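You operate a simulated robot arm through the tools that you are given. There is no shell and no other tool.

You are at the controls of a simulated two-armed robot. One attempt, no reset.

Task
Wipe up the spill on the table top by the fridge with the white cloth and put it back.

It is judged by the outcome, as a careful person would: the job done as asked, and still so three seconds after it is handed in. It fails if anything else is knocked over, pushed out of place, dropped, spilled or broken. Flat cloth is picked up by pressing the open fingertips on it (5 to 10 N) and closing them slowly along it; thin cloth reads only 2 to 8 mm in the jaws.

Robot
Two 7-joint arms with two-finger parallel grippers on one trunk, on a base that moves. Base frame: it is fixed to the floor where the robot stands at the start and does not move with it; the origin is under the middle of the robot, x ahead of it, y to its left, z up. Units: mm, rad, N and s.
The left shoulder is at the start at [70, 163, 995], the right one opposite. With the tool pointing down near the work surface each hand reaches from about 400 to 880 mm from the robot's upright axis, wherever it stands, measured 20 degrees to its own side. Places, roughly: white cloth [-1000, -1750, 750]. Payload 3.43 kg a hand.
The TCP of each hand is the grasp point between the finger pads, 34 mm short of the fingertips. In the tool frame z runs along the fingers and y along their closing line. Largest opening 128 mm; finger width 24, thickness 12; the body of the gripper, 48 by 130 mm, starts 96 mm behind the TCP.
Orientation is told as [roll, pitch, yaw] about the base's x, y, z axes, in that order, counted from this pose: with the fingers straight down and closing along the base's y, the tool's x points along the base's -x, its y along +y and its z along -z.

Tools
- The arms move only by the tool move_arm. It takes "left_increments", "right_increments" or both (then of equal length, played together; a hand with none holds still); each is a list that holds one entry, the list of rows, each a list of 7 numbers: the turn, a rotation vector about the tool's x, y, z in rad, then the shift along the tool's x, y, z in mm, then the opening, from 0 (shut) to 1 (fully open). In form: [[[ax, ay, az, dx, dy, dz, claw], ...]]. A call has 1 to 20 rows; each row shifts and turns the commanded pose from where the row before left it, along the tool's axes as they then stand. A row lasts 0.2 s, in which the tool goes at most 50 mm and 0.15 rad; a call with a longer step from one row to the next is refused whole, and so is a gripper value outside its range. Where a pose cannot be reached the arm comes as near as it can. A force on the tool above 40 N (or 10 N above the force at the start of the call, whichever is more), or a blocked arm, ends the call early, and 0.2 s more pass. Each finger travels about 153 mm/s and halts on what it meets, pressing with about 31 N; the grip force reading is that of the motor and also rises with nothing between the fingers. The clock runs only during rows and for 0.2 s after the last one: add rows that do not move to give the fingers time. It gives the time, the measured TCP pose, the force on the tool (base axes), the opening and the grip force at its end, in the units of the frame above (readings bear some noise), with the torque about the TCP (base axes, N m) and any sound that the robot's microphone picked up, and new pictures: "show" is both (left out), scene, wrist or none (wrist: the cameras of the hands that moved).
- Cameras (640 x 400 px; columns grow to the right, rows downward): "scene" is now at [129.9, -6.1, 1223.8]; the picture's right is [-0.04, -1.00, 0.00], its down [-0.59, 0.02, -0.81] and it looks along [0.80, -0.03, -0.59] (base axes); focal length 251 px, centre (320, 200). "left" rides on the left gripper at [76, 11, -160] in its tool frame; the picture's right is [-0.15, 0.99, 0.00], its down [-0.88, -0.13, -0.46] and it looks along [-0.45, -0.07, 0.89] (tool axes); focal length 234 px, centre (320, 200). "right" rides on the right gripper at [76, -11, -160] in its tool frame; the picture's right is [0.15, 0.99, 0.00], its down [-0.88, 0.13, -0.46] and it looks along [-0.45, 0.07, 0.89] (tool axes); focal length 234 px, centre (320, 200). There is no depth. A picture from a camera that has moved, and an enlarged one, comes with that camera's place and axes in the base frame and with its lens. The place of the scene camera against the robot may be out by one fixed shift of up to 12 mm in any direction.
- slide_trunk(by): slides the trunk up (or, below 0, down) by that many mm; the arms and the scene camera ride with it, the base frame stays. It gives what a move gives, with no picture.
- drive_base(legs): drives the robot by 1 to 6 legs, each [ahead, left, turn to the left] in mm, mm and rad, along the robot's own axes; the way and the turn of a leg run together, so that a leg with both is an arc; at most 1500 mm and 3.142 rad a leg. The arms and the cameras ride along, it lands a little off, and it stops where it bumps. It gives what a move gives, and a new picture of the scene camera.
- pan_tilt(pan, tilt): turns the head with the scene camera to pan (to the left, within 1.501 rad either way) and tilt (down, from -0.506 to 1.204), counted from straight ahead of the robot. It gives what a move gives, and a new picture of the scene camera.
- inspect(camera, box): a new picture of the part [left, top, right, bottom] of that camera's present view, enlarged. No time passes.
- job_done(): hands the job in; it is judged then, once.

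Nothing tells you exact positions but the pictures and the camera data. Unless the task says otherwise, let go and move clear before handing in.

The tools are called after "Request:" as name(argument=value, ...) on one line, values as JSON. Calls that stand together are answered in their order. move_arm: Moves the arms, as the interface text tells. Its arguments: {"type":"object","properties":{"left_increments":{"type":"array","items":{"type":"array","items":{"type":"array","items":{"type":"number"}}}},"right_increments":{"type":"array","items":{"type":"array","items":{"type":"array","items":{"type":"number"}}}},"show":{"type":"string","enum":["both","scene","wrist","none"]}},"required":[]} The other tools are called the same way: slide_trunk (by) moves the trunk up or down; drive_base (legs) drives the base; pan_tilt (pan, tilt) turns the head that bears the scene camera; inspect (camera, box) takes an enlarged picture of a part of a camera's view; job_done () hands the job in.

At the start:

```text
time: 0.0
left_tool_pos: [643.1, 335.5, 879.3]
left_orientation: [0.0, 0.0, 0.002]
left_contact_force: [-0.3, -0.3, 0.2]
left_wrist_torque: [0.01, 0.0, 0.03]
left_opening: 128.3
left_grasp_force: 0.0
right_tool_pos: [469.9, -224.6, 897.1]
right_orientation: [0.0, -0.001, -0.001]
right_contact_force: [0.4, 0.6, 0.3]
right_wrist_torque: [0.02, 0.01, 0.02]
right_opening: 128.0
right_grasp_force: 0.1
trunk travel left (down, up): [-475.0, 465.0]
robot x, y, heading: [-0.2, -1.8, -0.001]
head pan, tilt (commanded): [-0.037, 0.635]
```

scene: 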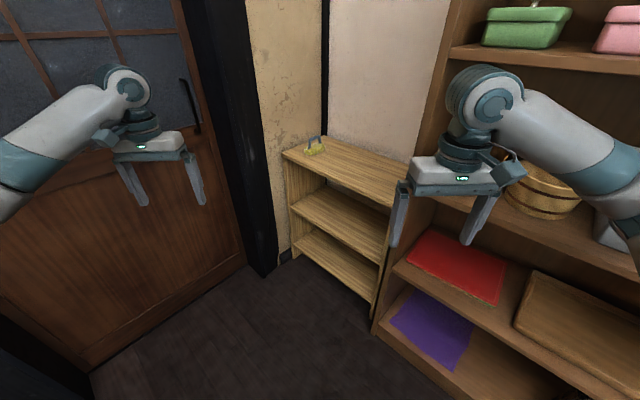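
right: 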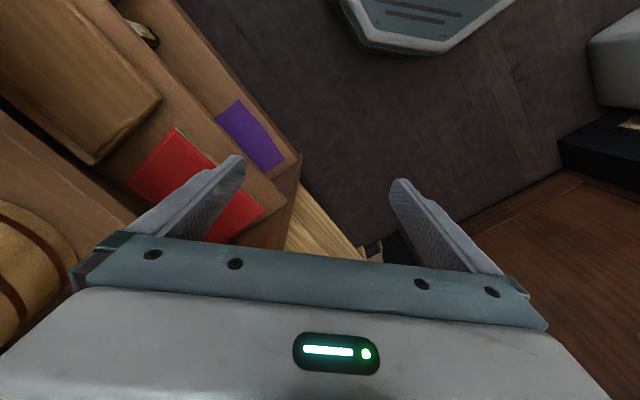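
left: 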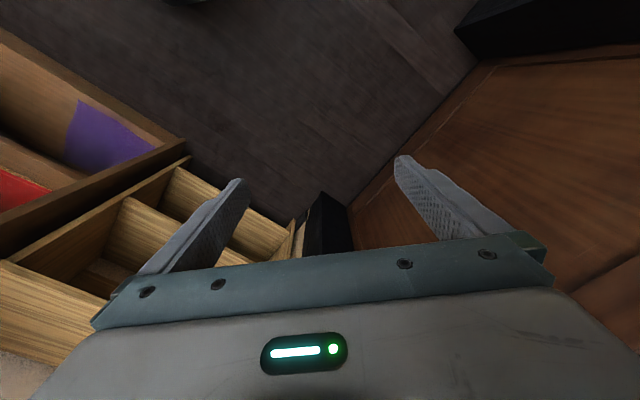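

I see a corner of a room with shelves ahead and a door on the left; the cloth is said to lie behind and to the right of me, around [-1000, -1750, 750]. I'll look around with the head before moving.

Request:
pan_tilt(pan=-1.5, tilt=0.4)

Request:
pan_tilt(pan=1.5, tilt=0.4)

```text
time: 1.6
left_tool_pos: [642.3, 335.2, 879.6]
left_orientation: [0.001, 0.001, 0.0]
left_contact_force: [-0.1, -0.8, -0.4]
left_wrist_torque: [0.02, -0.01, 0.01]
left_opening: 127.8
left_grasp_force: 0.0
right_tool_pos: [470.5, -224.3, 898.7]
right_orientation: [0.001, 0.0, -0.002]
right_contact_force: [-0.6, 1.0, 0.2]
right_wrist_torque: [-0.03, -0.03, 0.02]
right_opening: 128.1
right_grasp_force: 0.0
trunk travel left (down, up): [-475.0, 465.0]
robot x, y, heading: [-0.0, -3.1, -0.001]
head pan, tilt (commanded): [-1.499, 0.4]
camera scene: at [49.3, -95.3, 1245.0], right [-1.0, -0.07, 0.0], down [-0.03, 0.39, -0.92], along [0.07, -0.92, -0.39], focal length 251 px, centre (320, 200)
```

scene: 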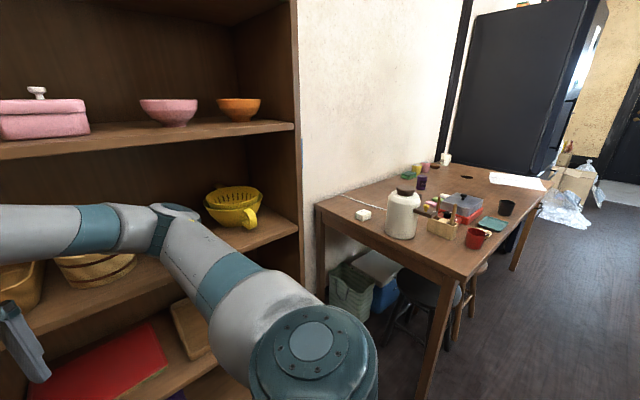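

```text
time: 4.2
left_tool_pos: [642.4, 336.4, 878.2]
left_orientation: [0.0, -0.001, 0.001]
left_contact_force: [0.5, 0.5, 0.1]
left_wrist_torque: [-0.01, 0.04, 0.03]
left_opening: 128.3
left_grasp_force: 0.1
right_tool_pos: [470.7, -225.9, 898.5]
right_orientation: [-0.001, 0.0, -0.001]
right_contact_force: [0.4, 0.3, -0.3]
right_wrist_torque: [0.01, 0.0, 0.01]
right_opening: 128.1
right_grasp_force: 0.0
trunk travel left (down, up): [-475.0, 465.0]
robot x, y, heading: [0.5, -3.2, -0.0]
head pan, tilt (commanded): [1.499, 0.4]
camera scene: at [49.3, 89.5, 1245.1], right [1.0, -0.07, 0.0], down [-0.03, -0.39, -0.92], along [0.07, 0.92, -0.39], focal length 251 px, centre (320, 200)
```

scene: 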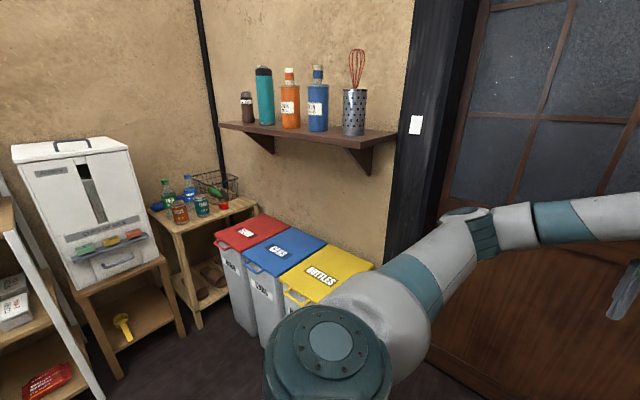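

The table by the fridge is to my rear right, running diagonally, with the white cloth at its far end close to [-1055, -1670, 750]. I'll look back at it and enlarge to find the spill.

Request:
pan_tilt(pan=-1.5, tilt=0.3)

Request:
inspect(camera="scene", box=[400, 80, 600, 205])

Request:
inspect(camera="scene", box=[310, 120, 560, 280])

```text
time: 6.8
left_tool_pos: [643.4, 337.5, 879.3]
left_orientation: [0.0, 0.0, 0.0]
left_contact_force: [0.9, -0.5, 0.5]
left_wrist_torque: [-0.02, -0.02, 0.01]
left_opening: 127.9
left_grasp_force: 0.1
right_tool_pos: [469.3, -222.9, 897.8]
right_orientation: [-0.002, -0.002, 0.0]
right_contact_force: [-0.4, 0.7, -1.1]
right_wrist_torque: [0.0, 0.02, -0.01]
right_opening: 127.8
right_grasp_force: 0.0
trunk travel left (down, up): [-475.0, 465.0]
robot x, y, heading: [-1.5, 1.9, -0.002]
head pan, tilt (commanded): [-1.499, 0.3]
camera scene: at [49.3, -96.0, 1254.3], right [-1.0, -0.07, 0.0], down [-0.02, 0.29, -0.96], along [0.07, -0.95, -0.3], focal length 251 px, centre (320, 200)
```

scene: 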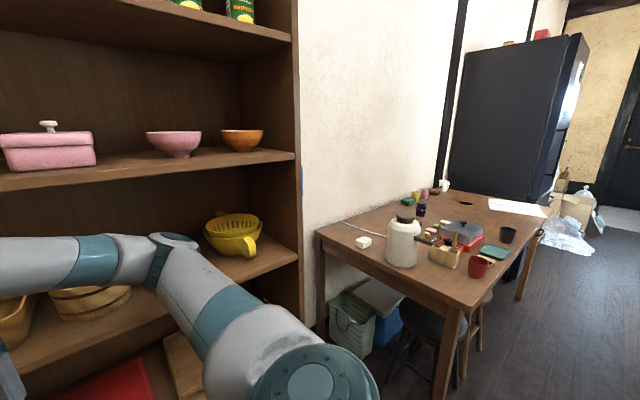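

```text
3.20 times, centred on (500, 142) of scene
camera zoom: at [49.3, -96.0, 1254.3], right [-1.0, -0.07, 0.0], down [-0.02, 0.29, -0.96], along [0.07, -0.95, -0.3], focal length 803 px, centre (-256, 384)
```

zoom: 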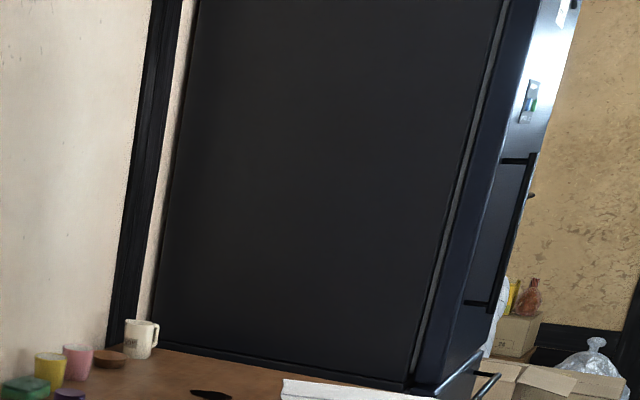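

```text
2.50 times, centred on (435, 200) of scene
camera zoom: at [49.3, -96.0, 1254.3], right [-1.0, -0.07, 0.0], down [-0.02, 0.29, -0.96], along [0.07, -0.95, -0.3], focal length 628 px, centre (32, 200)
```

zoom: 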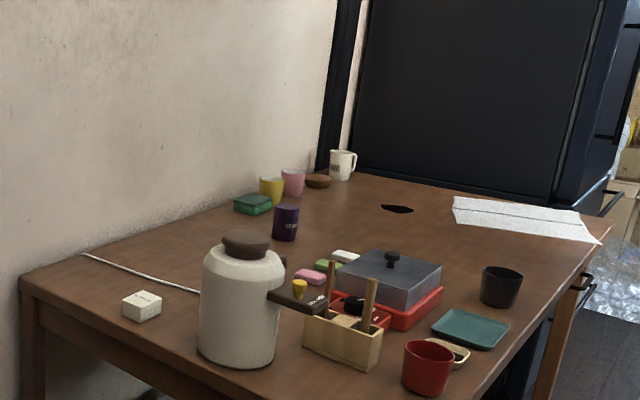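

I can make out a dark puddle at about [-790, -1720] on the table by the fridge, and the white cloth (about 270 mm square) around [-1060, -1665] by the front edge. I'll check the floor between here and there, and draw the arms in before driving.

Request:
pan_tilt(pan=-1.5, tilt=0.85)

Request:
move_arm(left_increments=[[[0, 0, 0, 40, -27, -12, 1], [0, 0, 0, 40, -27, -12, 1], [0, 0, 0, 40, -27, -12, 1], [0, 0, 0, 40, -27, -12, 1], [0, 0, 0, 40, -27, -12, 1], [0, 0, 0, 0, 0, 0, 1]]], right_increments=[[[0, 0, 0, 6, 0, -8, 1], [0, 0, 0, 6, 0, -8, 1], [0, 0, 0, 6, 0, -8, 1], [0, 0, 0, 6, 0, -8, 1], [0, 0, 0, 6, 0, -8, 1], [0, 0, 0, 0, 0, 0, 1]]], show="scene")

```text
time: 7.7
left_tool_pos: [641.8, 337.5, 878.5]
left_orientation: [0.0, -0.001, 0.001]
left_contact_force: [0.1, 0.1, 0.2]
left_wrist_torque: [0.04, -0.02, 0.04]
left_opening: 128.2
left_grasp_force: 0.0
right_tool_pos: [469.7, -225.0, 898.8]
right_orientation: [0.0, 0.0, -0.001]
right_contact_force: [-0.1, -0.8, -0.5]
right_wrist_torque: [-0.03, -0.01, -0.03]
right_opening: 128.0
right_grasp_force: 0.1
trunk travel left (down, up): [-475.0, 465.0]
robot x, y, heading: [2.3, -0.0, 0.001]
head pan, tilt (commanded): [-1.499, 0.85]
camera scene: at [48.2, -80.9, 1206.0], right [-1.0, -0.07, 0.0], down [-0.05, 0.75, -0.66], along [0.05, -0.66, -0.75], focal length 251 px, centre (320, 200)
```

scene: 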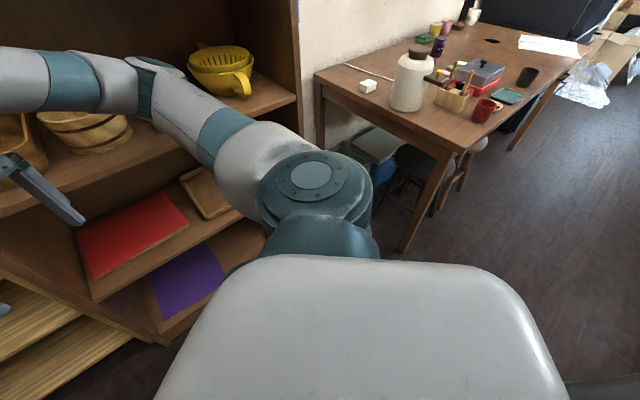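

```text
time: 9.1
left_tool_pos: [444.2, 202.4, 940.2]
left_orientation: [0.0, -0.002, 0.001]
left_contact_force: [0.1, 0.0, 0.4]
left_wrist_torque: [-0.01, -0.01, -0.01]
left_opening: 128.0
left_grasp_force: 0.0
right_tool_pos: [440.7, -224.1, 937.7]
right_orientation: [-0.001, 0.001, 0.001]
right_contact_force: [-0.2, 0.5, -0.6]
right_wrist_torque: [0.0, 0.02, -0.01]
right_opening: 127.8
right_grasp_force: 0.0
trunk travel left (down, up): [-475.0, 465.0]
robot x, y, heading: [3.0, 1.3, -0.0]
head pan, tilt (commanded): [-1.499, 0.85]
camera scene: at [48.7, -80.2, 1205.9], right [-1.0, -0.07, 0.0], down [-0.05, 0.75, -0.66], along [0.05, -0.66, -0.75], focal length 251 px, centre (320, 200)
```

scene: 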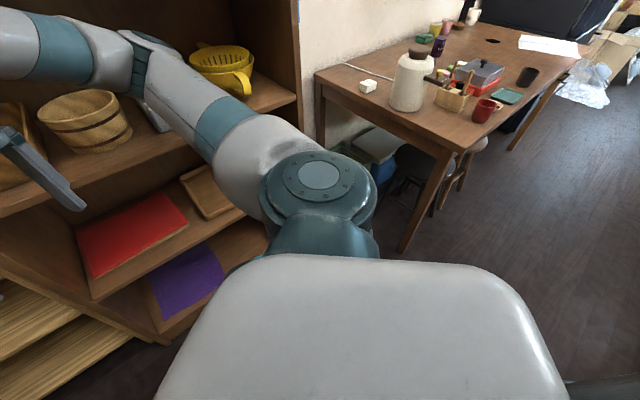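

The floor toward the table looks open, but there is something dark at the lower right edge of the picture. I'll enlarge it before I drive.

Request:
inspect(camera="scene", box=[480, 300, 640, 400])

Request:
inspect(camera="scene", box=[300, 20, 620, 220])

```text
4.00 times, centred on (560, 350) of scene
camera zoom: at [48.7, -80.2, 1205.9], right [-1.0, -0.07, 0.0], down [-0.05, 0.75, -0.66], along [0.05, -0.66, -0.75], focal length 1004 px, centre (-640, -400)
```

zoom: 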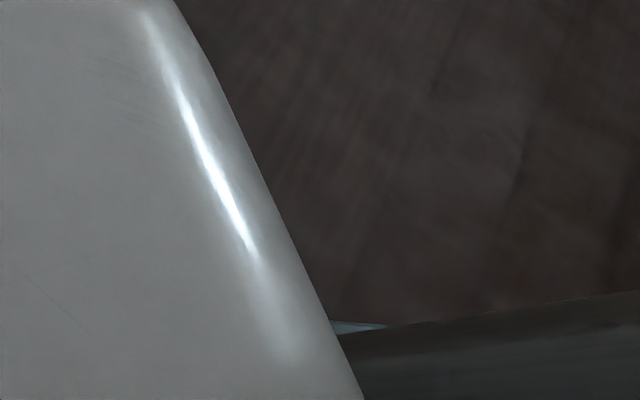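

```text
2.00 times, centred on (460, 120) of scene
camera zoom: at [48.7, -80.2, 1205.9], right [-1.0, -0.07, 0.0], down [-0.05, 0.75, -0.66], along [0.05, -0.66, -0.75], focal length 502 px, centre (40, 360)
```

zoom: 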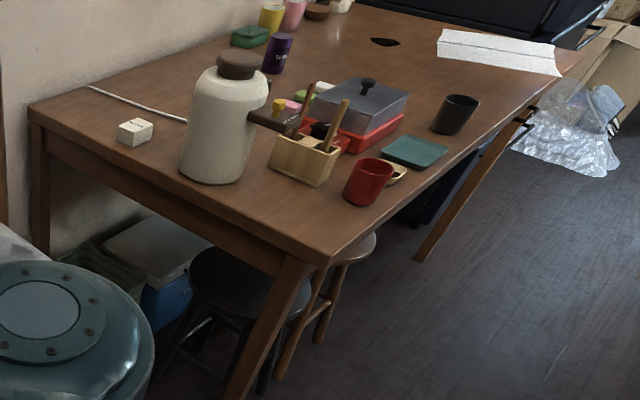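

There is some furniture edge behind me that I can't see well. I'll turn a little to the right in place (the hands are drawn in to 490 mm, the shelf face is about 700 mm away) and look behind.

Request:
drive_base(legs=[[0, 0, -0.4]])

Request:
pan_tilt(pan=-1.5, tilt=0.6)

```text
time: 10.7
left_tool_pos: [487.3, 12.9, 940.0]
left_orientation: [0.0, 0.0, -0.402]
left_contact_force: [-0.1, 0.1, 0.4]
left_wrist_torque: [0.02, 0.0, 0.01]
left_opening: 128.1
left_grasp_force: 0.0
right_tool_pos: [317.9, -380.0, 937.9]
right_orientation: [-0.001, 0.0, -0.401]
right_contact_force: [-0.5, 0.6, 0.1]
right_wrist_torque: [0.01, 0.0, 0.0]
right_opening: 128.2
right_grasp_force: 0.1
trunk travel left (down, up): [-475.0, 465.0]
robot x, y, heading: [-1.8, 1.7, -0.403]
head pan, tilt (commanded): [-1.499, 0.85]
camera scene: at [13.0, -96.9, 1205.9], right [-0.95, 0.32, 0.0], down [0.24, 0.71, -0.66], along [-0.21, -0.62, -0.75], focal length 251 px, centre (320, 200)
```

scene: 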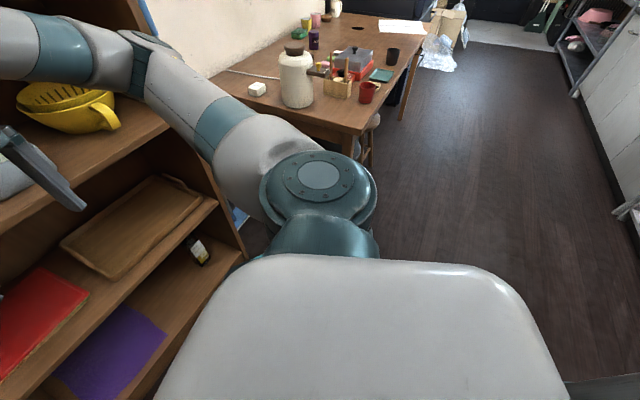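

```text
time: 11.5
left_tool_pos: [487.0, 12.9, 941.1]
left_orientation: [0.0, 0.003, -0.401]
left_contact_force: [0.1, -0.1, 0.0]
left_wrist_torque: [0.02, 0.0, 0.02]
left_opening: 128.1
left_grasp_force: 0.0
right_tool_pos: [317.5, -379.4, 938.5]
right_orientation: [-0.001, -0.001, -0.404]
right_contact_force: [0.2, -0.9, -0.1]
right_wrist_torque: [0.0, 0.03, -0.03]
right_opening: 128.0
right_grasp_force: 0.1
trunk travel left (down, up): [-475.0, 465.0]
robot x, y, heading: [-3.5, -2.2, -0.402]
head pan, tilt (commanded): [-1.499, 0.6]
camera scene: at [9.9, -106.1, 1226.8], right [-0.95, 0.32, 0.0], down [0.18, 0.54, -0.82], along [-0.27, -0.78, -0.57], focal length 251 px, centre (320, 200)
```

scene: 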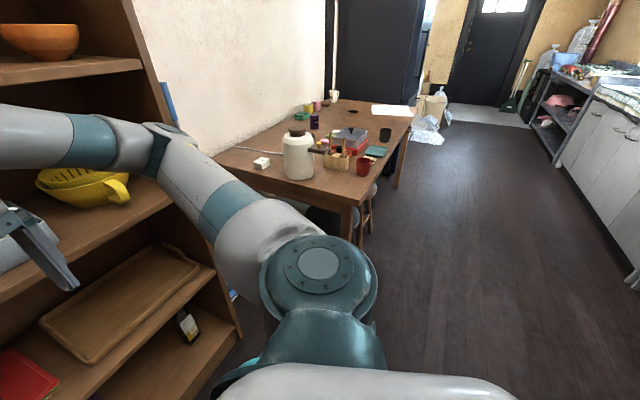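

The dark piece turns with me, so it is part of the robot; the corridor between the table and the kitchen counter is about 1.4 m wide and clear. I'll turn square to the table, back off, and go sideways part of the way, then look again.

Request:
drive_base(legs=[[0, 0, -0.384], [-330, 0, 0], [0, -1000, 0]])

Request:
pan_tilt(pan=-0.6, tilt=0.6)

```text
time: 19.6
left_tool_pos: [-468.8, -636.0, 939.7]
left_orientation: [0.001, 0.0, -0.781]
left_contact_force: [0.5, -0.1, -0.2]
left_wrist_torque: [0.03, 0.0, 0.0]
left_opening: 128.0
left_grasp_force: 0.1
right_tool_pos: [-772.3, -936.1, 936.7]
right_orientation: [-0.001, 0.001, -0.781]
right_contact_force: [-0.3, -0.1, 0.2]
right_wrist_torque: [0.03, -0.03, -0.02]
right_opening: 127.9
right_grasp_force: 0.1
trunk travel left (down, up): [-475.0, 465.0]
robot x, y, heading: [-928.1, -466.7, -0.784]
head pan, tilt (commanded): [-1.499, 0.6]
camera scene: at [-956.7, -572.2, 1226.8], right [-0.76, 0.65, 0.0], down [0.37, 0.43, -0.82], along [-0.54, -0.63, -0.57], focal length 251 px, centre (320, 200)
```

scene: 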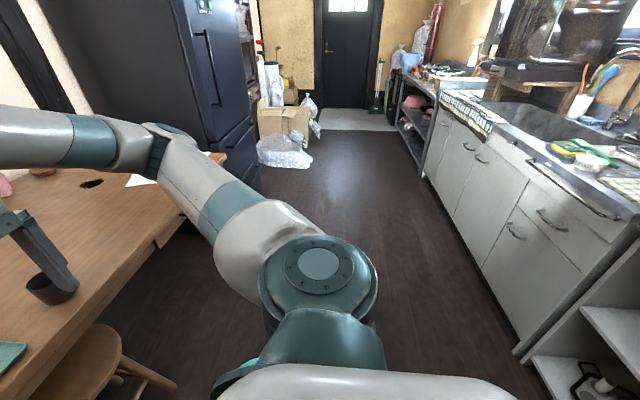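

```text
time: 20.8
left_tool_pos: [-468.9, -635.9, 939.1]
left_orientation: [0.001, -0.001, -0.78]
left_contact_force: [-0.8, -0.7, 0.0]
left_wrist_torque: [0.02, 0.01, -0.03]
left_opening: 128.0
left_grasp_force: 0.0
right_tool_pos: [-772.2, -935.1, 936.9]
right_orientation: [-0.001, 0.0, -0.781]
right_contact_force: [0.2, -0.4, 0.1]
right_wrist_torque: [-0.03, -0.01, 0.0]
right_opening: 127.9
right_grasp_force: 0.0
trunk travel left (down, up): [-475.0, 465.0]
robot x, y, heading: [-929.9, -463.7, -0.785]
head pan, tilt (commanded): [-0.6, 0.6]
camera scene: at [-882.3, -591.6, 1226.8], right [-0.98, -0.19, 0.0], down [-0.11, 0.56, -0.82], along [0.16, -0.81, -0.57], focal length 251 px, centre (320, 200)
```

scene: 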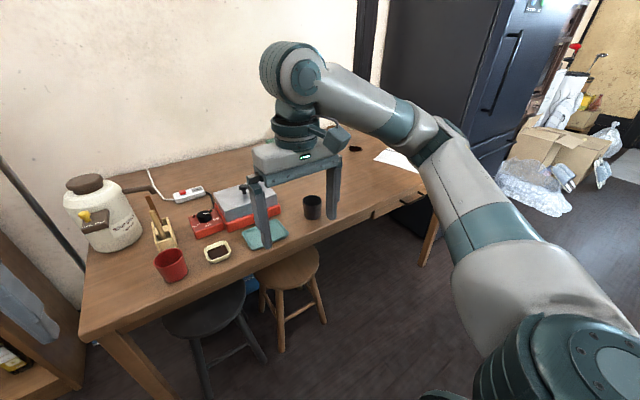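

I'm now about 600 mm in front of the table edge, facing it, with the stools tucked under the near end. I'll slide right about 740 mm so that I face the spill and cloth, then look closely.

Request:
drive_base(legs=[[0, -740, 0]])

Request:
pan_tilt(pan=0.0, tilt=0.65)

```text
time: 24.8
left_tool_pos: [-994.9, -1163.8, 938.5]
left_orientation: [0.0, 0.001, -0.791]
left_contact_force: [-0.7, 0.1, 0.8]
left_wrist_torque: [0.02, -0.01, -0.04]
left_opening: 128.0
left_grasp_force: 0.1
right_tool_pos: [-1300.9, -1461.9, 938.3]
right_orientation: [0.0, 0.0, -0.792]
right_contact_force: [-0.2, -0.9, -0.4]
right_wrist_torque: [-0.01, -0.02, 0.01]
right_opening: 127.8
right_grasp_force: 0.1
trunk travel left (down, up): [-475.0, 465.0]
robot x, y, heading: [-1448.8, -989.6, -0.789]
head pan, tilt (commanded): [-0.6, 0.6]
camera scene: at [-1407.1, -1115.9, 1226.8], right [-0.98, -0.18, 0.0], down [-0.1, 0.56, -0.82], along [0.15, -0.81, -0.57], focal length 251 px, centre (320, 200)
```

scene: 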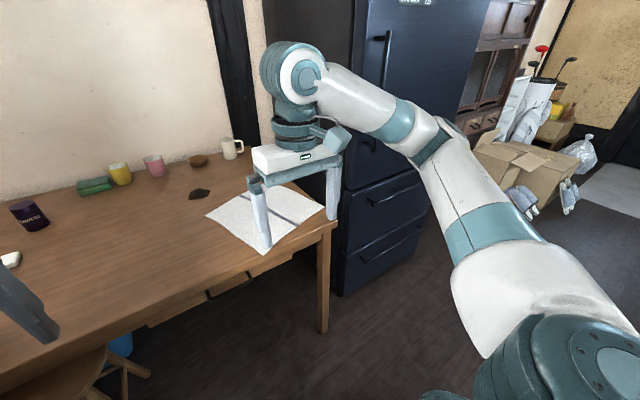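

```text
time: 25.8
left_tool_pos: [-993.7, -1162.8, 938.9]
left_orientation: [0.001, 0.002, -0.789]
left_contact_force: [-0.2, 0.4, 0.8]
left_wrist_torque: [-0.01, 0.01, 0.0]
left_opening: 128.3
left_grasp_force: 0.0
right_tool_pos: [-1301.3, -1462.6, 937.3]
right_orientation: [0.0, -0.001, -0.79]
right_contact_force: [-0.6, -0.2, 1.2]
right_wrist_torque: [-0.01, -0.01, 0.01]
right_opening: 128.2
right_grasp_force: 0.0
trunk travel left (down, up): [-475.0, 465.0]
robot x, y, heading: [-1448.9, -988.7, -0.788]
head pan, tilt (commanded): [0.0, 0.649]
camera scene: at [-1361.7, -1090.3, 1222.5], right [-0.71, -0.7, 0.0], down [-0.43, 0.43, -0.8], along [0.56, -0.57, -0.6], focal length 251 px, centre (320, 200)
```

scene: 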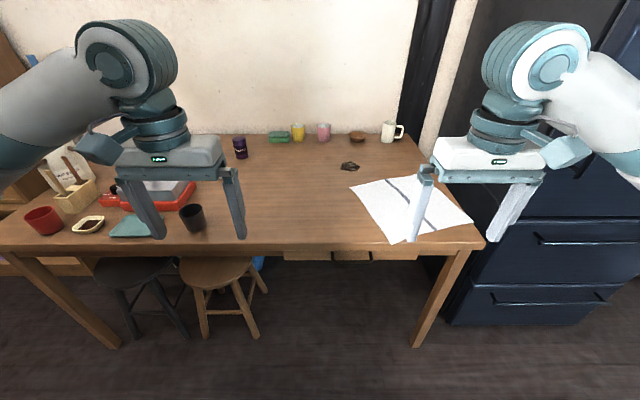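

Now I face the table squarely: the dark spill lies left of the fridge, mid-table, and the cloth lies flat to its right, reaching the front edge. I'll enlarge both for measuring.

Request:
inspect(camera="scene", box=[330, 120, 490, 260])

Request:
inspect(camera="scene", box=[310, 140, 400, 196])

```text
2.86 times, centred on (410, 190) of scene
camera zoom: at [-1361.7, -1090.3, 1222.5], right [-0.71, -0.7, 0.0], down [-0.43, 0.43, -0.8], along [0.56, -0.57, -0.6], focal length 717 px, centre (63, 229)
```

zoom: 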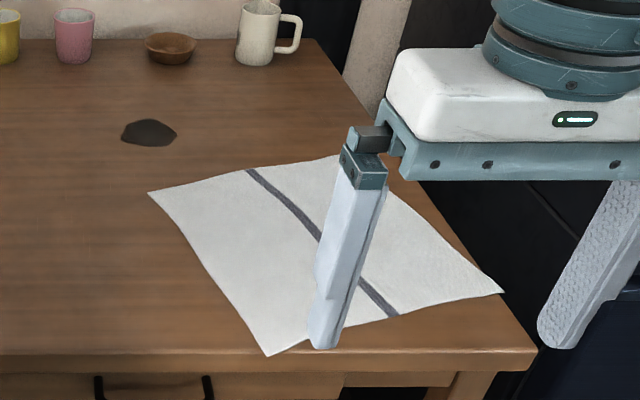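

```text
7.11 times, centred on (355, 168) of scene
camera zoom: at [-1361.7, -1090.3, 1222.5], right [-0.71, -0.7, 0.0], down [-0.43, 0.43, -0.8], along [0.56, -0.57, -0.6], focal length 1785 px, centre (71, 428)
```

zoom: 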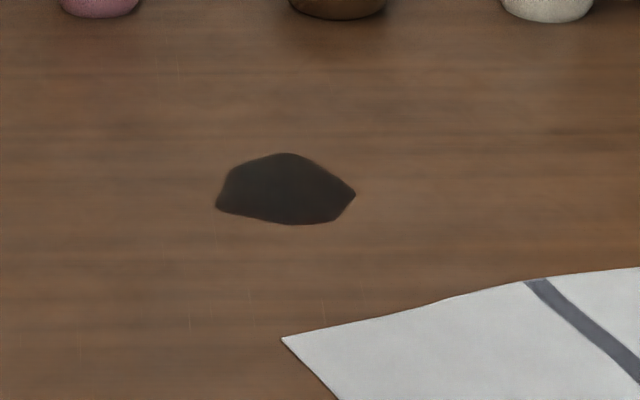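

I measure the table top at about z = 725, its front edge 600 mm ahead of me, the 80 mm spill about 1010 mm ahead and 120 mm right, and the 280 mm cloth centred 770 mm ahead and 280 mm right. I'll look down at my own base to see how close I can come to the table.

Request:
pan_tilt(pan=0.0, tilt=1.2)

```text
time: 26.8
left_tool_pos: [-995.1, -1162.9, 939.2]
left_orientation: [-0.002, 0.0, -0.791]
left_contact_force: [-0.2, 0.7, 0.2]
left_wrist_torque: [0.0, -0.01, -0.01]
left_opening: 128.1
left_grasp_force: 0.1
right_tool_pos: [-1300.4, -1461.9, 938.0]
right_orientation: [0.0, 0.0, -0.791]
right_contact_force: [0.0, 0.6, -0.2]
right_wrist_torque: [0.0, 0.03, 0.03]
right_opening: 127.7
right_grasp_force: 0.0
trunk travel left (down, up): [-475.0, 465.0]
robot x, y, heading: [-1448.8, -988.5, -0.796]
head pan, tilt (commanded): [0.0, 1.201]
camera scene: at [-1383.3, -1068.4, 1182.3], right [-0.71, -0.7, 0.0], down [-0.66, 0.66, -0.36], along [0.26, -0.26, -0.93], focal length 251 px, centre (320, 200)
```

scene: 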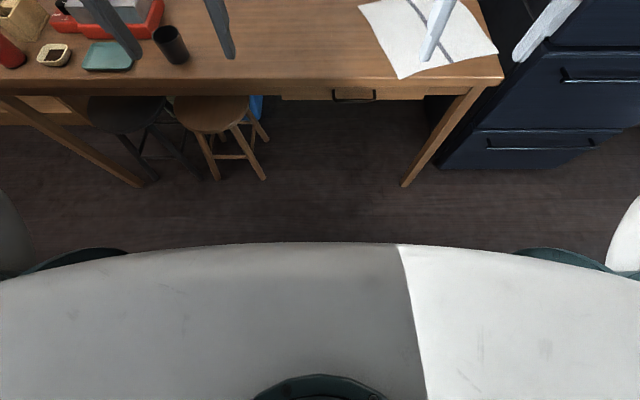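

My base can't reach past about 330 mm ahead, so coming 245 mm nearer leaves it just clear of the table edge, legs and stools. I'll drive ahead and look again.

Request:
drive_base(legs=[[245, 0, 0]])

Request:
pan_tilt(pan=-0.15, tilt=0.8)

```text
time: 28.6
left_tool_pos: [-821.8, -1339.1, 939.1]
left_orientation: [0.001, 0.002, -0.791]
left_contact_force: [-0.2, -0.1, -0.4]
left_wrist_torque: [0.0, 0.02, 0.02]
left_opening: 128.4
left_grasp_force: 0.1
right_tool_pos: [-1128.4, -1635.7, 937.2]
right_orientation: [0.001, 0.001, -0.792]
right_contact_force: [-0.1, -0.4, 0.1]
right_wrist_torque: [0.0, -0.01, 0.03]
right_opening: 128.0
right_grasp_force: 0.1
trunk travel left (down, up): [-475.0, 465.0]
robot x, y, heading: [-1277.1, -1166.7, -0.793]
head pan, tilt (commanded): [0.0, 1.201]
camera scene: at [-1210.0, -1243.9, 1182.1], right [-0.71, -0.7, 0.0], down [-0.66, 0.66, -0.36], along [0.25, -0.26, -0.93], focal length 251 px, centre (320, 200)
```

scene: 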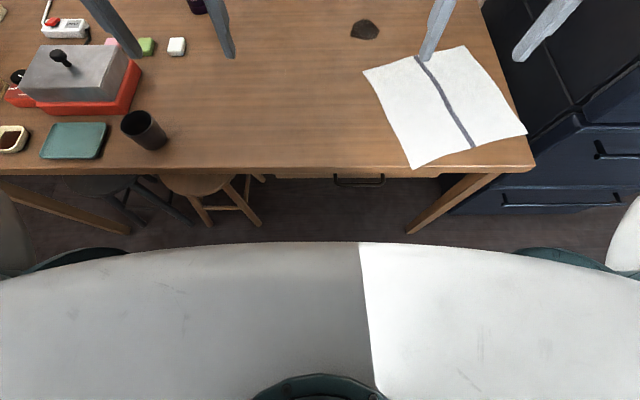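

```text
time: 29.4
left_tool_pos: [-822.3, -1338.3, 939.3]
left_orientation: [0.001, 0.0, -0.792]
left_contact_force: [0.1, -0.1, -0.9]
left_wrist_torque: [0.06, -0.01, -0.02]
left_opening: 127.8
left_grasp_force: 0.0
right_tool_pos: [-1126.9, -1635.7, 937.8]
right_orientation: [-0.002, 0.0, -0.793]
right_contact_force: [-0.3, -0.2, -0.6]
right_wrist_torque: [0.02, 0.01, 0.01]
right_opening: 128.2
right_grasp_force: 0.0
trunk travel left (down, up): [-475.0, 465.0]
robot x, y, heading: [-1279.0, -1167.0, -0.791]
head pan, tilt (commanded): [-0.15, 0.799]
camera scene: at [-1202.5, -1268.6, 1209.9], right [-0.81, -0.59, 0.0], down [-0.42, 0.58, -0.7], along [0.41, -0.56, -0.72], focal length 251 px, centre (320, 200)
```

scene: 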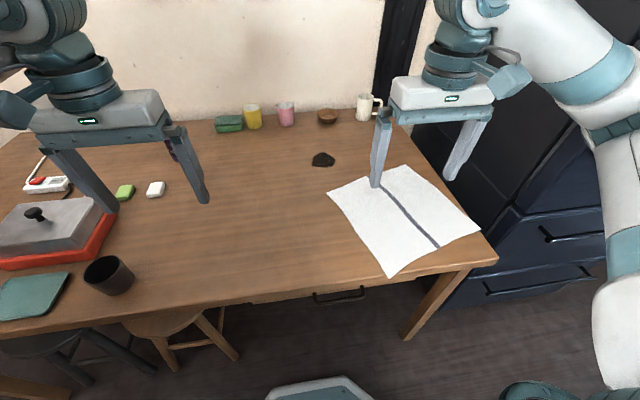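

I'm close enough now: the spill is about 765 mm ahead and 125 mm right of me, and the cloth's left corner about 614 ahead, 110 right. I'll bring the right hand above a point just inside that corner with the fingers half open.

Request:
move_arm(right_increments=[[[0, 0, 0, -28, 8.7, 26, 0.8], [0, 0, 0, -28, 8.7, 26, 0.7], [0, 0, 0, -28, 8.7, 26, 0.6], [0, 0, 0, -28, 8.7, 26, 0.5], [0, 0, 0, -28, 8.7, 26, 0.5], [0, 0, 0, 0, 0, 0, 0.5]]], show="both")

```text
time: 30.8
left_tool_pos: [-822.1, -1338.8, 939.5]
left_orientation: [0.0, -0.001, -0.79]
left_contact_force: [0.3, -0.2, -0.1]
left_wrist_torque: [-0.02, -0.01, 0.01]
left_opening: 128.0
left_grasp_force: 0.0
right_tool_pos: [-997.4, -1705.0, 807.9]
right_orientation: [-0.002, 0.001, -0.792]
right_contact_force: [-0.4, 0.9, 0.2]
right_wrist_torque: [0.01, 0.0, 0.02]
right_opening: 64.4
right_grasp_force: 0.0
trunk travel left (down, up): [-475.0, 465.0]
robot x, y, heading: [-1280.3, -1166.8, -0.79]
head pan, tilt (commanded): [-0.15, 0.799]
camera scene: at [-1203.0, -1268.3, 1210.0], right [-0.81, -0.59, 0.0], down [-0.42, 0.58, -0.7], along [0.41, -0.56, -0.72], focal length 251 px, centre (320, 200)
camera right: at [-1060.2, -1658.2, 966.2], right [0.6, 0.8, 0.0], down [0.71, -0.53, 0.46], along [0.36, -0.27, -0.89], focal length 234 px, centre (320, 200)
```

scene: 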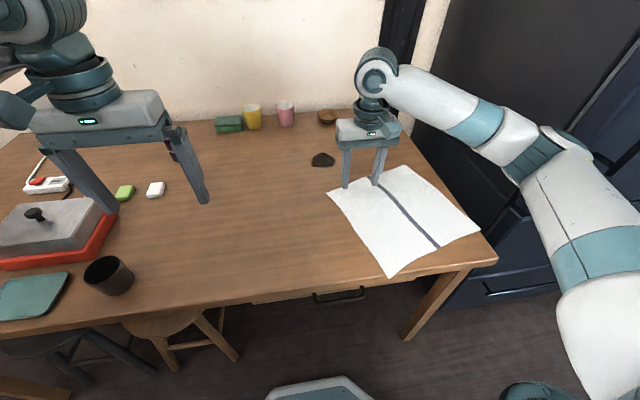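
right: 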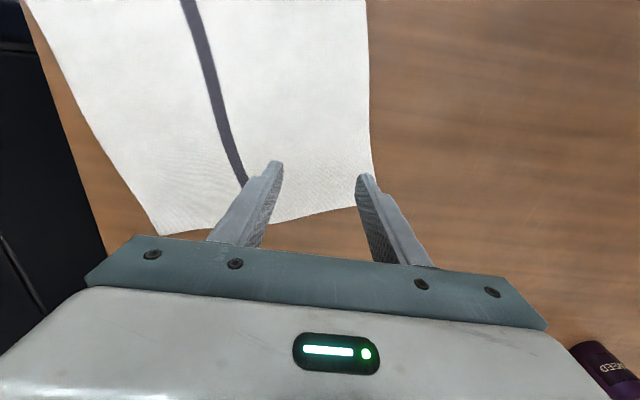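

The right hand is over the cloth just inside its left corner. I'll enlarge the wrist view to see how the fingertips sit relative to the corner.

Request:
inspect(camera="right", box=[200, 100, 440, 250])

Request:
inspect(camera="scene", box=[300, 110, 500, 290])

```text
2.67 times, centred on (320, 175) of right
camera zoom: at [-1060.2, -1658.2, 966.2], right [0.6, 0.8, 0.0], down [0.71, -0.53, 0.46], along [0.36, -0.27, -0.89], focal length 624 px, centre (320, 267)
```

zoom: 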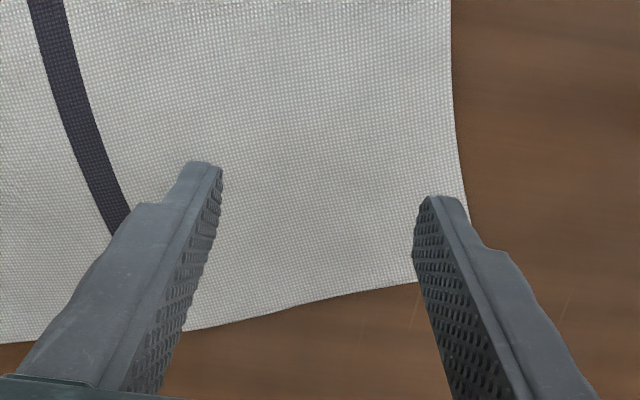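

```text
2.22 times, centred on (400, 200) of scene
camera zoom: at [-1203.0, -1268.3, 1210.0], right [-0.81, -0.59, 0.0], down [-0.42, 0.58, -0.7], along [0.41, -0.56, -0.72], focal length 558 px, centre (142, 200)
```

zoom: 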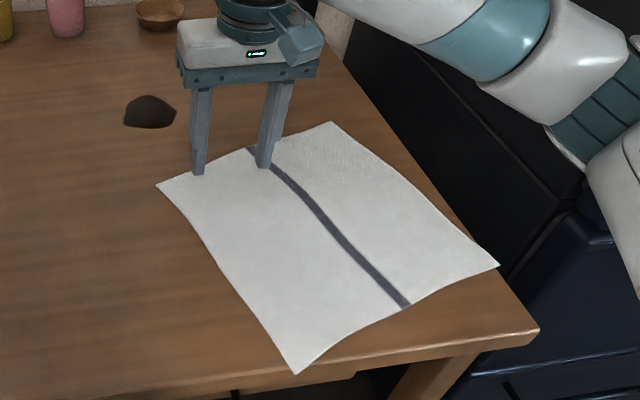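

The fingertips would land about 30 mm inside the left edge and 50 mm inside the rear edge of the cloth, which is good. I'll go down to near the cloth, then feel for contact in small steps.

Request:
move_arm(right_increments=[[[0, 0, 0, 0, 0, 10, 0.5], [0, 0, 0, 0, 0, 10, 0.5], [0, 0, 0, 0, 0, 8, 0.5], [0, 0, 0, 0, 0, 6, 0.5], [0, 0, 0, 0, 0, 0, 0.5]]], show="wrist")

Request:
move_arm(right_increments=[[[0, 0, 0, 0, 0, 2, 0.5], [0, 0, 0, 0, 0, 2, 0.5], [0, 0, 0, 0, 0, 1, 0.5]]], show="none")

```text
time: 32.0
left_tool_pos: [-822.8, -1338.7, 938.6]
left_orientation: [0.0, 0.0, -0.793]
left_contact_force: [-0.1, -0.6, -0.5]
left_wrist_torque: [-0.03, -0.03, 0.01]
left_opening: 128.1
left_grasp_force: 0.1
right_tool_pos: [-998.8, -1704.4, 773.9]
right_orientation: [0.0, 0.001, -0.792]
right_contact_force: [0.6, -0.5, -0.1]
right_wrist_torque: [-0.02, 0.01, 0.03]
right_opening: 63.9
right_grasp_force: 0.1
trunk travel left (down, up): [-475.0, 465.0]
robot x, y, heading: [-1278.5, -1162.6, -0.794]
head pan, tilt (commanded): [-0.15, 0.799]
camera right: at [-1060.2, -1657.9, 931.9], right [0.6, 0.8, 0.0], down [0.71, -0.54, 0.46], along [0.36, -0.27, -0.89], focal length 234 px, centre (320, 200)
```

right: 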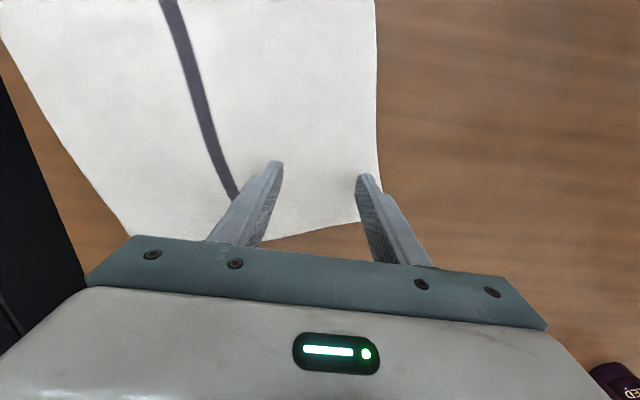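

```text
time: 32.8
left_tool_pos: [-823.0, -1339.7, 939.5]
left_orientation: [-0.002, -0.001, -0.792]
left_contact_force: [-0.1, 0.3, 0.2]
left_wrist_torque: [-0.02, -0.03, -0.02]
left_opening: 128.2
left_grasp_force: 0.0
right_tool_pos: [-998.8, -1704.9, 769.4]
right_orientation: [-0.001, 0.0, -0.793]
right_contact_force: [-0.1, 0.1, 0.3]
right_wrist_torque: [0.06, 0.0, 0.01]
right_opening: 63.9
right_grasp_force: 0.1
trunk travel left (down, up): [-475.0, 465.0]
robot x, y, heading: [-1273.9, -1166.8, -0.79]
head pan, tilt (commanded): [-0.15, 0.799]
```

No contact yet with the tips at about z = 735. I'll keep lowering gently.

Request:
move_arm(right_increments=[[[0, 0, 0, 0, 0, 2, 0.5], [0, 0, 0, 0, 0, 1.5, 0.5], [0, 0, 0, 0, 0, 1.5, 0.5]]], show="none")

Request:
move_arm(right_increments=[[[0, 0, 0, 0, 0, 1, 0.5], [0, 0, 0, 0, 0, 1, 0.5]]], show="wrist")

```text
time: 33.6
left_tool_pos: [-821.9, -1338.9, 938.1]
left_orientation: [0.0, 0.002, -0.793]
left_contact_force: [-0.5, 0.0, 0.3]
left_wrist_torque: [-0.01, 0.06, -0.02]
left_opening: 128.1
left_grasp_force: 0.0
right_tool_pos: [-998.7, -1704.4, 764.2]
right_orientation: [0.001, 0.002, -0.793]
right_contact_force: [0.5, 0.3, -0.2]
right_wrist_torque: [0.02, 0.03, 0.02]
right_opening: 63.9
right_grasp_force: 0.1
trunk travel left (down, up): [-475.0, 465.0]
robot x, y, heading: [-1278.4, -1164.2, -0.793]
head pan, tilt (commanded): [-0.15, 0.799]
```

```text
time: 34.2
left_tool_pos: [-821.1, -1338.6, 939.5]
left_orientation: [-0.001, 0.0, -0.792]
left_contact_force: [-0.5, -0.3, 1.0]
left_wrist_torque: [0.01, 0.0, 0.01]
left_opening: 128.3
left_grasp_force: 0.0
right_tool_pos: [-998.2, -1705.1, 762.5]
right_orientation: [0.001, -0.001, -0.793]
right_contact_force: [-0.1, 0.6, -0.6]
right_wrist_torque: [0.01, 0.0, 0.0]
right_opening: 64.1
right_grasp_force: 0.0
trunk travel left (down, up): [-475.0, 465.0]
robot x, y, heading: [-1276.3, -1166.4, -0.789]
head pan, tilt (commanded): [-0.15, 0.799]
camera right: at [-1060.4, -1658.0, 920.7], right [0.6, 0.8, 0.0], down [0.71, -0.54, 0.46], along [0.36, -0.27, -0.89], focal length 234 px, centre (320, 200)
```

right: 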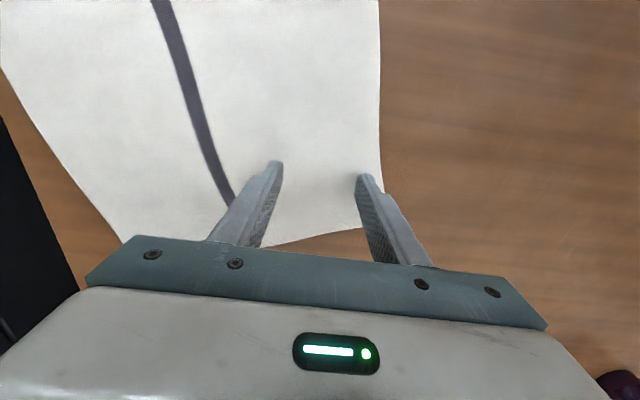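

Still no contact with the tips at 728; shadows show they are very near. Continuing in 1 mm steps.

Request:
move_arm(right_increments=[[[0, 0, 0, 0, 0, 1, 0.5], [0, 0, 0, 0, 0, 1, 0.5], [0, 0, 0, 0, 0, 1, 0.5]]], show="none")

Request:
move_arm(right_increments=[[[0, 0, 0, 0, 0, 1, 0.5], [0, 0, 0, 0, 0, 1, 0.5]]], show="none")

```text
time: 35.0
left_tool_pos: [-821.8, -1339.6, 940.3]
left_orientation: [0.0, -0.001, -0.794]
left_contact_force: [-0.4, -0.4, -0.1]
left_wrist_torque: [0.04, 0.02, 0.02]
left_opening: 127.9
left_grasp_force: 0.0
right_tool_pos: [-999.6, -1704.7, 758.9]
right_orientation: [0.0, 0.0, -0.792]
right_contact_force: [-1.0, -0.1, -0.2]
right_wrist_torque: [0.0, -0.04, -0.02]
right_opening: 64.0
right_grasp_force: 0.1
trunk travel left (down, up): [-475.0, 465.0]
robot x, y, heading: [-1275.4, -1162.5, -0.789]
head pan, tilt (commanded): [-0.15, 0.799]
```

```text
time: 35.6
left_tool_pos: [-821.6, -1339.2, 940.5]
left_orientation: [0.0, -0.001, -0.793]
left_contact_force: [0.4, -0.6, 0.9]
left_wrist_torque: [0.0, 0.03, 0.04]
left_opening: 128.0
left_grasp_force: 0.1
right_tool_pos: [-999.4, -1705.7, 757.5]
right_orientation: [0.0, 0.0, -0.792]
right_contact_force: [0.5, 0.0, 0.3]
right_wrist_torque: [0.01, 0.0, 0.02]
right_opening: 63.7
right_grasp_force: 0.0
trunk travel left (down, up): [-475.0, 465.0]
robot x, y, heading: [-1277.7, -1166.0, -0.784]
head pan, tilt (commanded): [-0.15, 0.799]
```

Tips are at about 723 with no force yet. I'll continue in 1 mm steps.

Request:
move_arm(right_increments=[[[0, 0, 0, 0, 0, 1, 0.5], [0, 0, 0, 0, 0, 1, 0.5]]], show="none")

Request:
move_arm(right_increments=[[[0, 0, 0, 0, 0, 1, 0.5], [0, 0, 0, 0, 0, 1, 0.5]]], show="wrist")

```text
time: 36.2
left_tool_pos: [-821.6, -1339.2, 939.6]
left_orientation: [-0.001, 0.001, -0.793]
left_contact_force: [-0.3, 0.4, -0.4]
left_wrist_torque: [0.0, -0.03, -0.02]
left_opening: 128.2
left_grasp_force: 0.0
right_tool_pos: [-999.7, -1705.3, 756.1]
right_orientation: [0.0, 0.0, -0.794]
right_contact_force: [0.1, -0.1, 2.1]
right_wrist_torque: [0.02, -0.03, -0.01]
right_opening: 64.3
right_grasp_force: 0.1
trunk travel left (down, up): [-475.0, 465.0]
robot x, y, heading: [-1276.8, -1163.2, -0.791]
head pan, tilt (commanded): [-0.15, 0.799]
```

```text
time: 36.8
left_tool_pos: [-822.4, -1337.5, 940.1]
left_orientation: [0.001, -0.003, -0.791]
left_contact_force: [-0.7, -0.1, -0.2]
left_wrist_torque: [-0.02, 0.01, 0.0]
left_opening: 127.9
left_grasp_force: 0.2
right_tool_pos: [-998.7, -1704.3, 754.4]
right_orientation: [-0.003, -0.004, -0.793]
right_contact_force: [-1.1, -2.2, 15.7]
right_wrist_torque: [-0.01, 0.05, 0.03]
right_opening: 63.9
right_grasp_force: 0.1
trunk travel left (down, up): [-475.0, 465.0]
robot x, y, heading: [-1275.2, -1167.3, -0.792]
head pan, tilt (commanded): [-0.15, 0.799]
camera right: at [-1060.7, -1657.6, 913.4], right [0.6, 0.8, 0.0], down [0.71, -0.53, 0.46], along [0.37, -0.28, -0.89], focal length 234 px, centre (320, 200)
```

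right: 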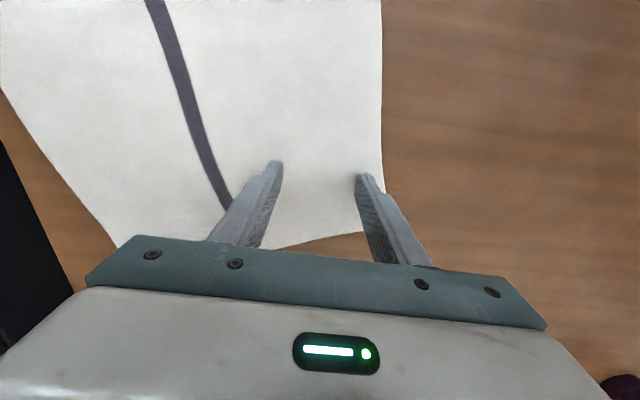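

Contact: the table top with cloth is at about z = 721, and I'm pressing 15.7 N. I'll ease off 1 mm to get into the 5–10 N range, then start closing slowly.

Request:
move_arm(right_increments=[[[0, 0, 0, 0, 0, -1, 0.5], [0, 0, 0, 0, 0, 0, 0.5]]], show="none")

Request:
move_arm(right_increments=[[[0, 0, 0, 0, 0, 0, 0.48], [0, 0, 0, 0, 0, 0, 0.46], [0, 0, 0, 0, 0, 0, 0.44], [0, 0, 0, 0, 0, 0, 0.42], [0, 0, 0, 0, 0, 0, 0.4], [0, 0, 0, 0, 0, 0, 0.38]]], show="wrist")

```text
time: 37.4
left_tool_pos: [-821.0, -1338.1, 939.6]
left_orientation: [0.0, 0.0, -0.793]
left_contact_force: [0.2, 0.5, -0.6]
left_wrist_torque: [-0.02, 0.06, -0.01]
left_opening: 127.9
left_grasp_force: 0.0
right_tool_pos: [-997.5, -1705.2, 755.8]
right_orientation: [0.0, -0.001, -0.792]
right_contact_force: [1.4, -4.0, 13.7]
right_wrist_torque: [-0.02, -0.08, 0.0]
right_opening: 64.1
right_grasp_force: 0.0
trunk travel left (down, up): [-475.0, 465.0]
robot x, y, heading: [-1275.9, -1164.6, -0.795]
head pan, tilt (commanded): [-0.15, 0.799]
```

```text
time: 38.8
left_tool_pos: [-821.4, -1337.9, 939.9]
left_orientation: [-0.001, 0.0, -0.793]
left_contact_force: [0.6, -0.5, 1.1]
left_wrist_torque: [0.0, 0.03, -0.04]
left_opening: 128.0
left_grasp_force: 0.1
right_tool_pos: [-999.3, -1703.7, 756.3]
right_orientation: [0.0, -0.001, -0.794]
right_contact_force: [-0.8, -0.3, 13.1]
right_wrist_torque: [0.11, -0.06, 0.0]
right_opening: 49.4
right_grasp_force: 0.3
trunk travel left (down, up): [-475.0, 465.0]
robot x, y, heading: [-1276.8, -1164.6, -0.791]
head pan, tilt (commanded): [-0.15, 0.799]
camera right: at [-1060.7, -1657.2, 913.6], right [0.6, 0.8, 0.0], down [0.71, -0.53, 0.46], along [0.36, -0.27, -0.89], focal length 234 px, centre (320, 200)
```

right: 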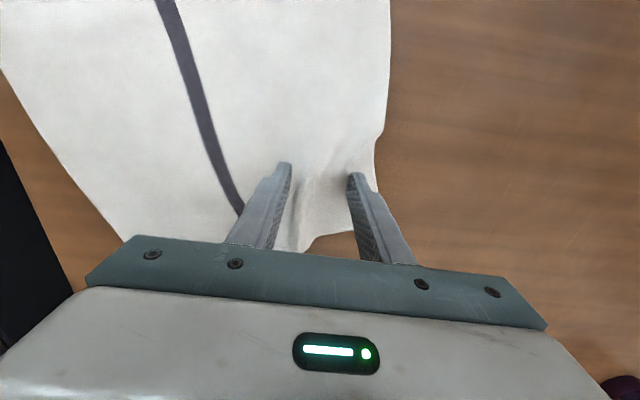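

The cloth is gathering up between the fingers nicely. I'll ease off half a millimetre and keep closing slowly.

Request:
move_arm(right_increments=[[[0, 0, 0, 0, 0, -0.6, 0.36], [0, 0, 0, 0, 0, 0, 0.34], [0, 0, 0, 0, 0, 0, 0.32], [0, 0, 0, 0, 0, 0, 0.3], [0, 0, 0, 0, 0, 0, 0.28], [0, 0, 0, 0, 0, 0, 0.26], [0, 0, 0, 0, 0, 0, 0.24], [0, 0, 0, 0, 0, 0, 0.22]]], show="wrist")

```text
time: 40.6
left_tool_pos: [-821.9, -1338.5, 940.2]
left_orientation: [0.0, 0.0, -0.793]
left_contact_force: [0.4, -0.7, 0.2]
left_wrist_torque: [0.01, -0.02, 0.02]
left_opening: 127.7
left_grasp_force: 0.1
right_tool_pos: [-999.0, -1705.0, 755.6]
right_orientation: [-0.001, 0.0, -0.792]
right_contact_force: [0.3, 0.2, 7.3]
right_wrist_torque: [0.09, 0.01, -0.01]
right_opening: 27.3
right_grasp_force: 0.2
trunk travel left (down, up): [-475.0, 465.0]
robot x, y, heading: [-1276.9, -1161.9, -0.792]
head pan, tilt (commanded): [-0.15, 0.799]
camera right: at [-1060.5, -1657.5, 913.7], right [0.6, 0.8, 0.0], down [0.71, -0.54, 0.46], along [0.36, -0.27, -0.89], focal length 234 px, centre (320, 200)
```

right: 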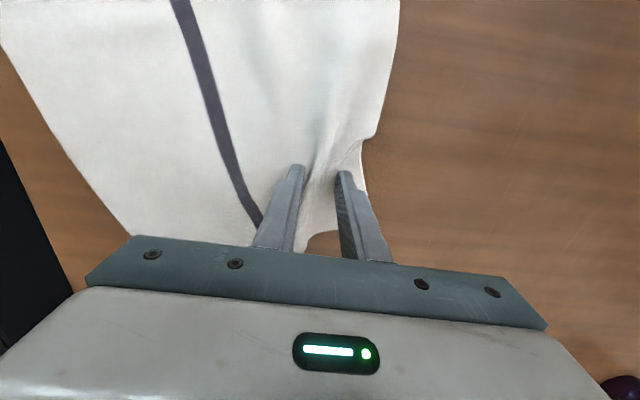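

The fold stands between the fingers at 27 mm opening and 7 N. I'll close the rest of the way slowly and hold.

Request:
move_arm(right_increments=[[[0, 0, 0, 0, 0, 0, 0.2], [0, 0, 0, 0, 0, 0, 0.18], [0, 0, 0, 0, 0, 0, 0.16], [0, 0, 0, 0, 0, 0, 0.14], [0, 0, 0, 0, 0, 0, 0.12], [0, 0, 0, 0, 0, 0, 0.1], [0, 0, 0, 0, 0, 0, 0.08], [0, 0, 0, 0, 0, 0, 0.06], [0, 0, 0, 0, 0, 0, 0.04], [0, 0, 0, 0, 0, 0, 0.02], [0, 0, 0, 0, 0, 0, 0.0], [0, 0, 0, 0, 0, 0, 0.0], [0, 0, 0, 0, 0, 0, 0.0]]], show="both")

```text
time: 43.4
left_tool_pos: [-823.5, -1339.4, 938.8]
left_orientation: [0.0, -0.001, -0.793]
left_contact_force: [0.6, 0.2, 0.2]
left_wrist_torque: [0.0, -0.02, -0.01]
left_opening: 128.0
left_grasp_force: 0.1
right_tool_pos: [-998.9, -1705.0, 754.7]
right_orientation: [-0.001, 0.001, -0.793]
right_contact_force: [0.9, -0.9, 8.1]
right_wrist_torque: [0.01, -0.04, 0.01]
right_opening: 2.7
right_grasp_force: 31.1
trunk travel left (down, up): [-475.0, 465.0]
robot x, y, heading: [-1277.2, -1165.2, -0.792]
head pan, tilt (commanded): [-0.15, 0.799]
camera scene: at [-1202.7, -1268.0, 1210.0], right [-0.81, -0.59, 0.0], down [-0.42, 0.58, -0.7], along [0.41, -0.56, -0.72], focal length 251 px, centre (320, 200)
camera right: at [-1060.4, -1657.5, 913.7], right [0.6, 0.8, 0.0], down [0.71, -0.54, 0.46], along [0.36, -0.27, -0.89], focal length 234 px, centre (320, 200)
```

scene: 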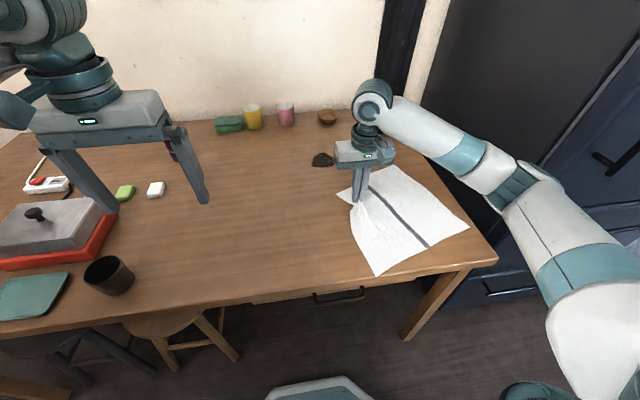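
right: 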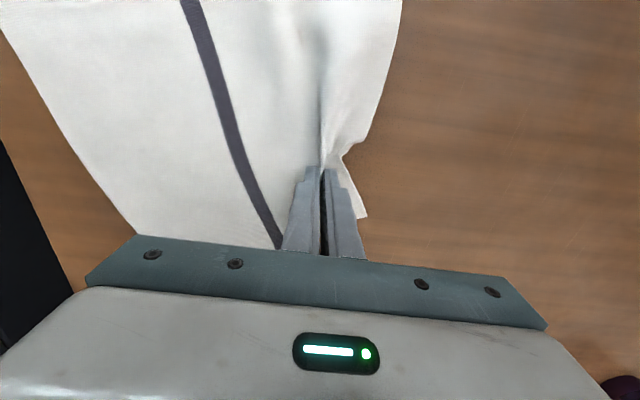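

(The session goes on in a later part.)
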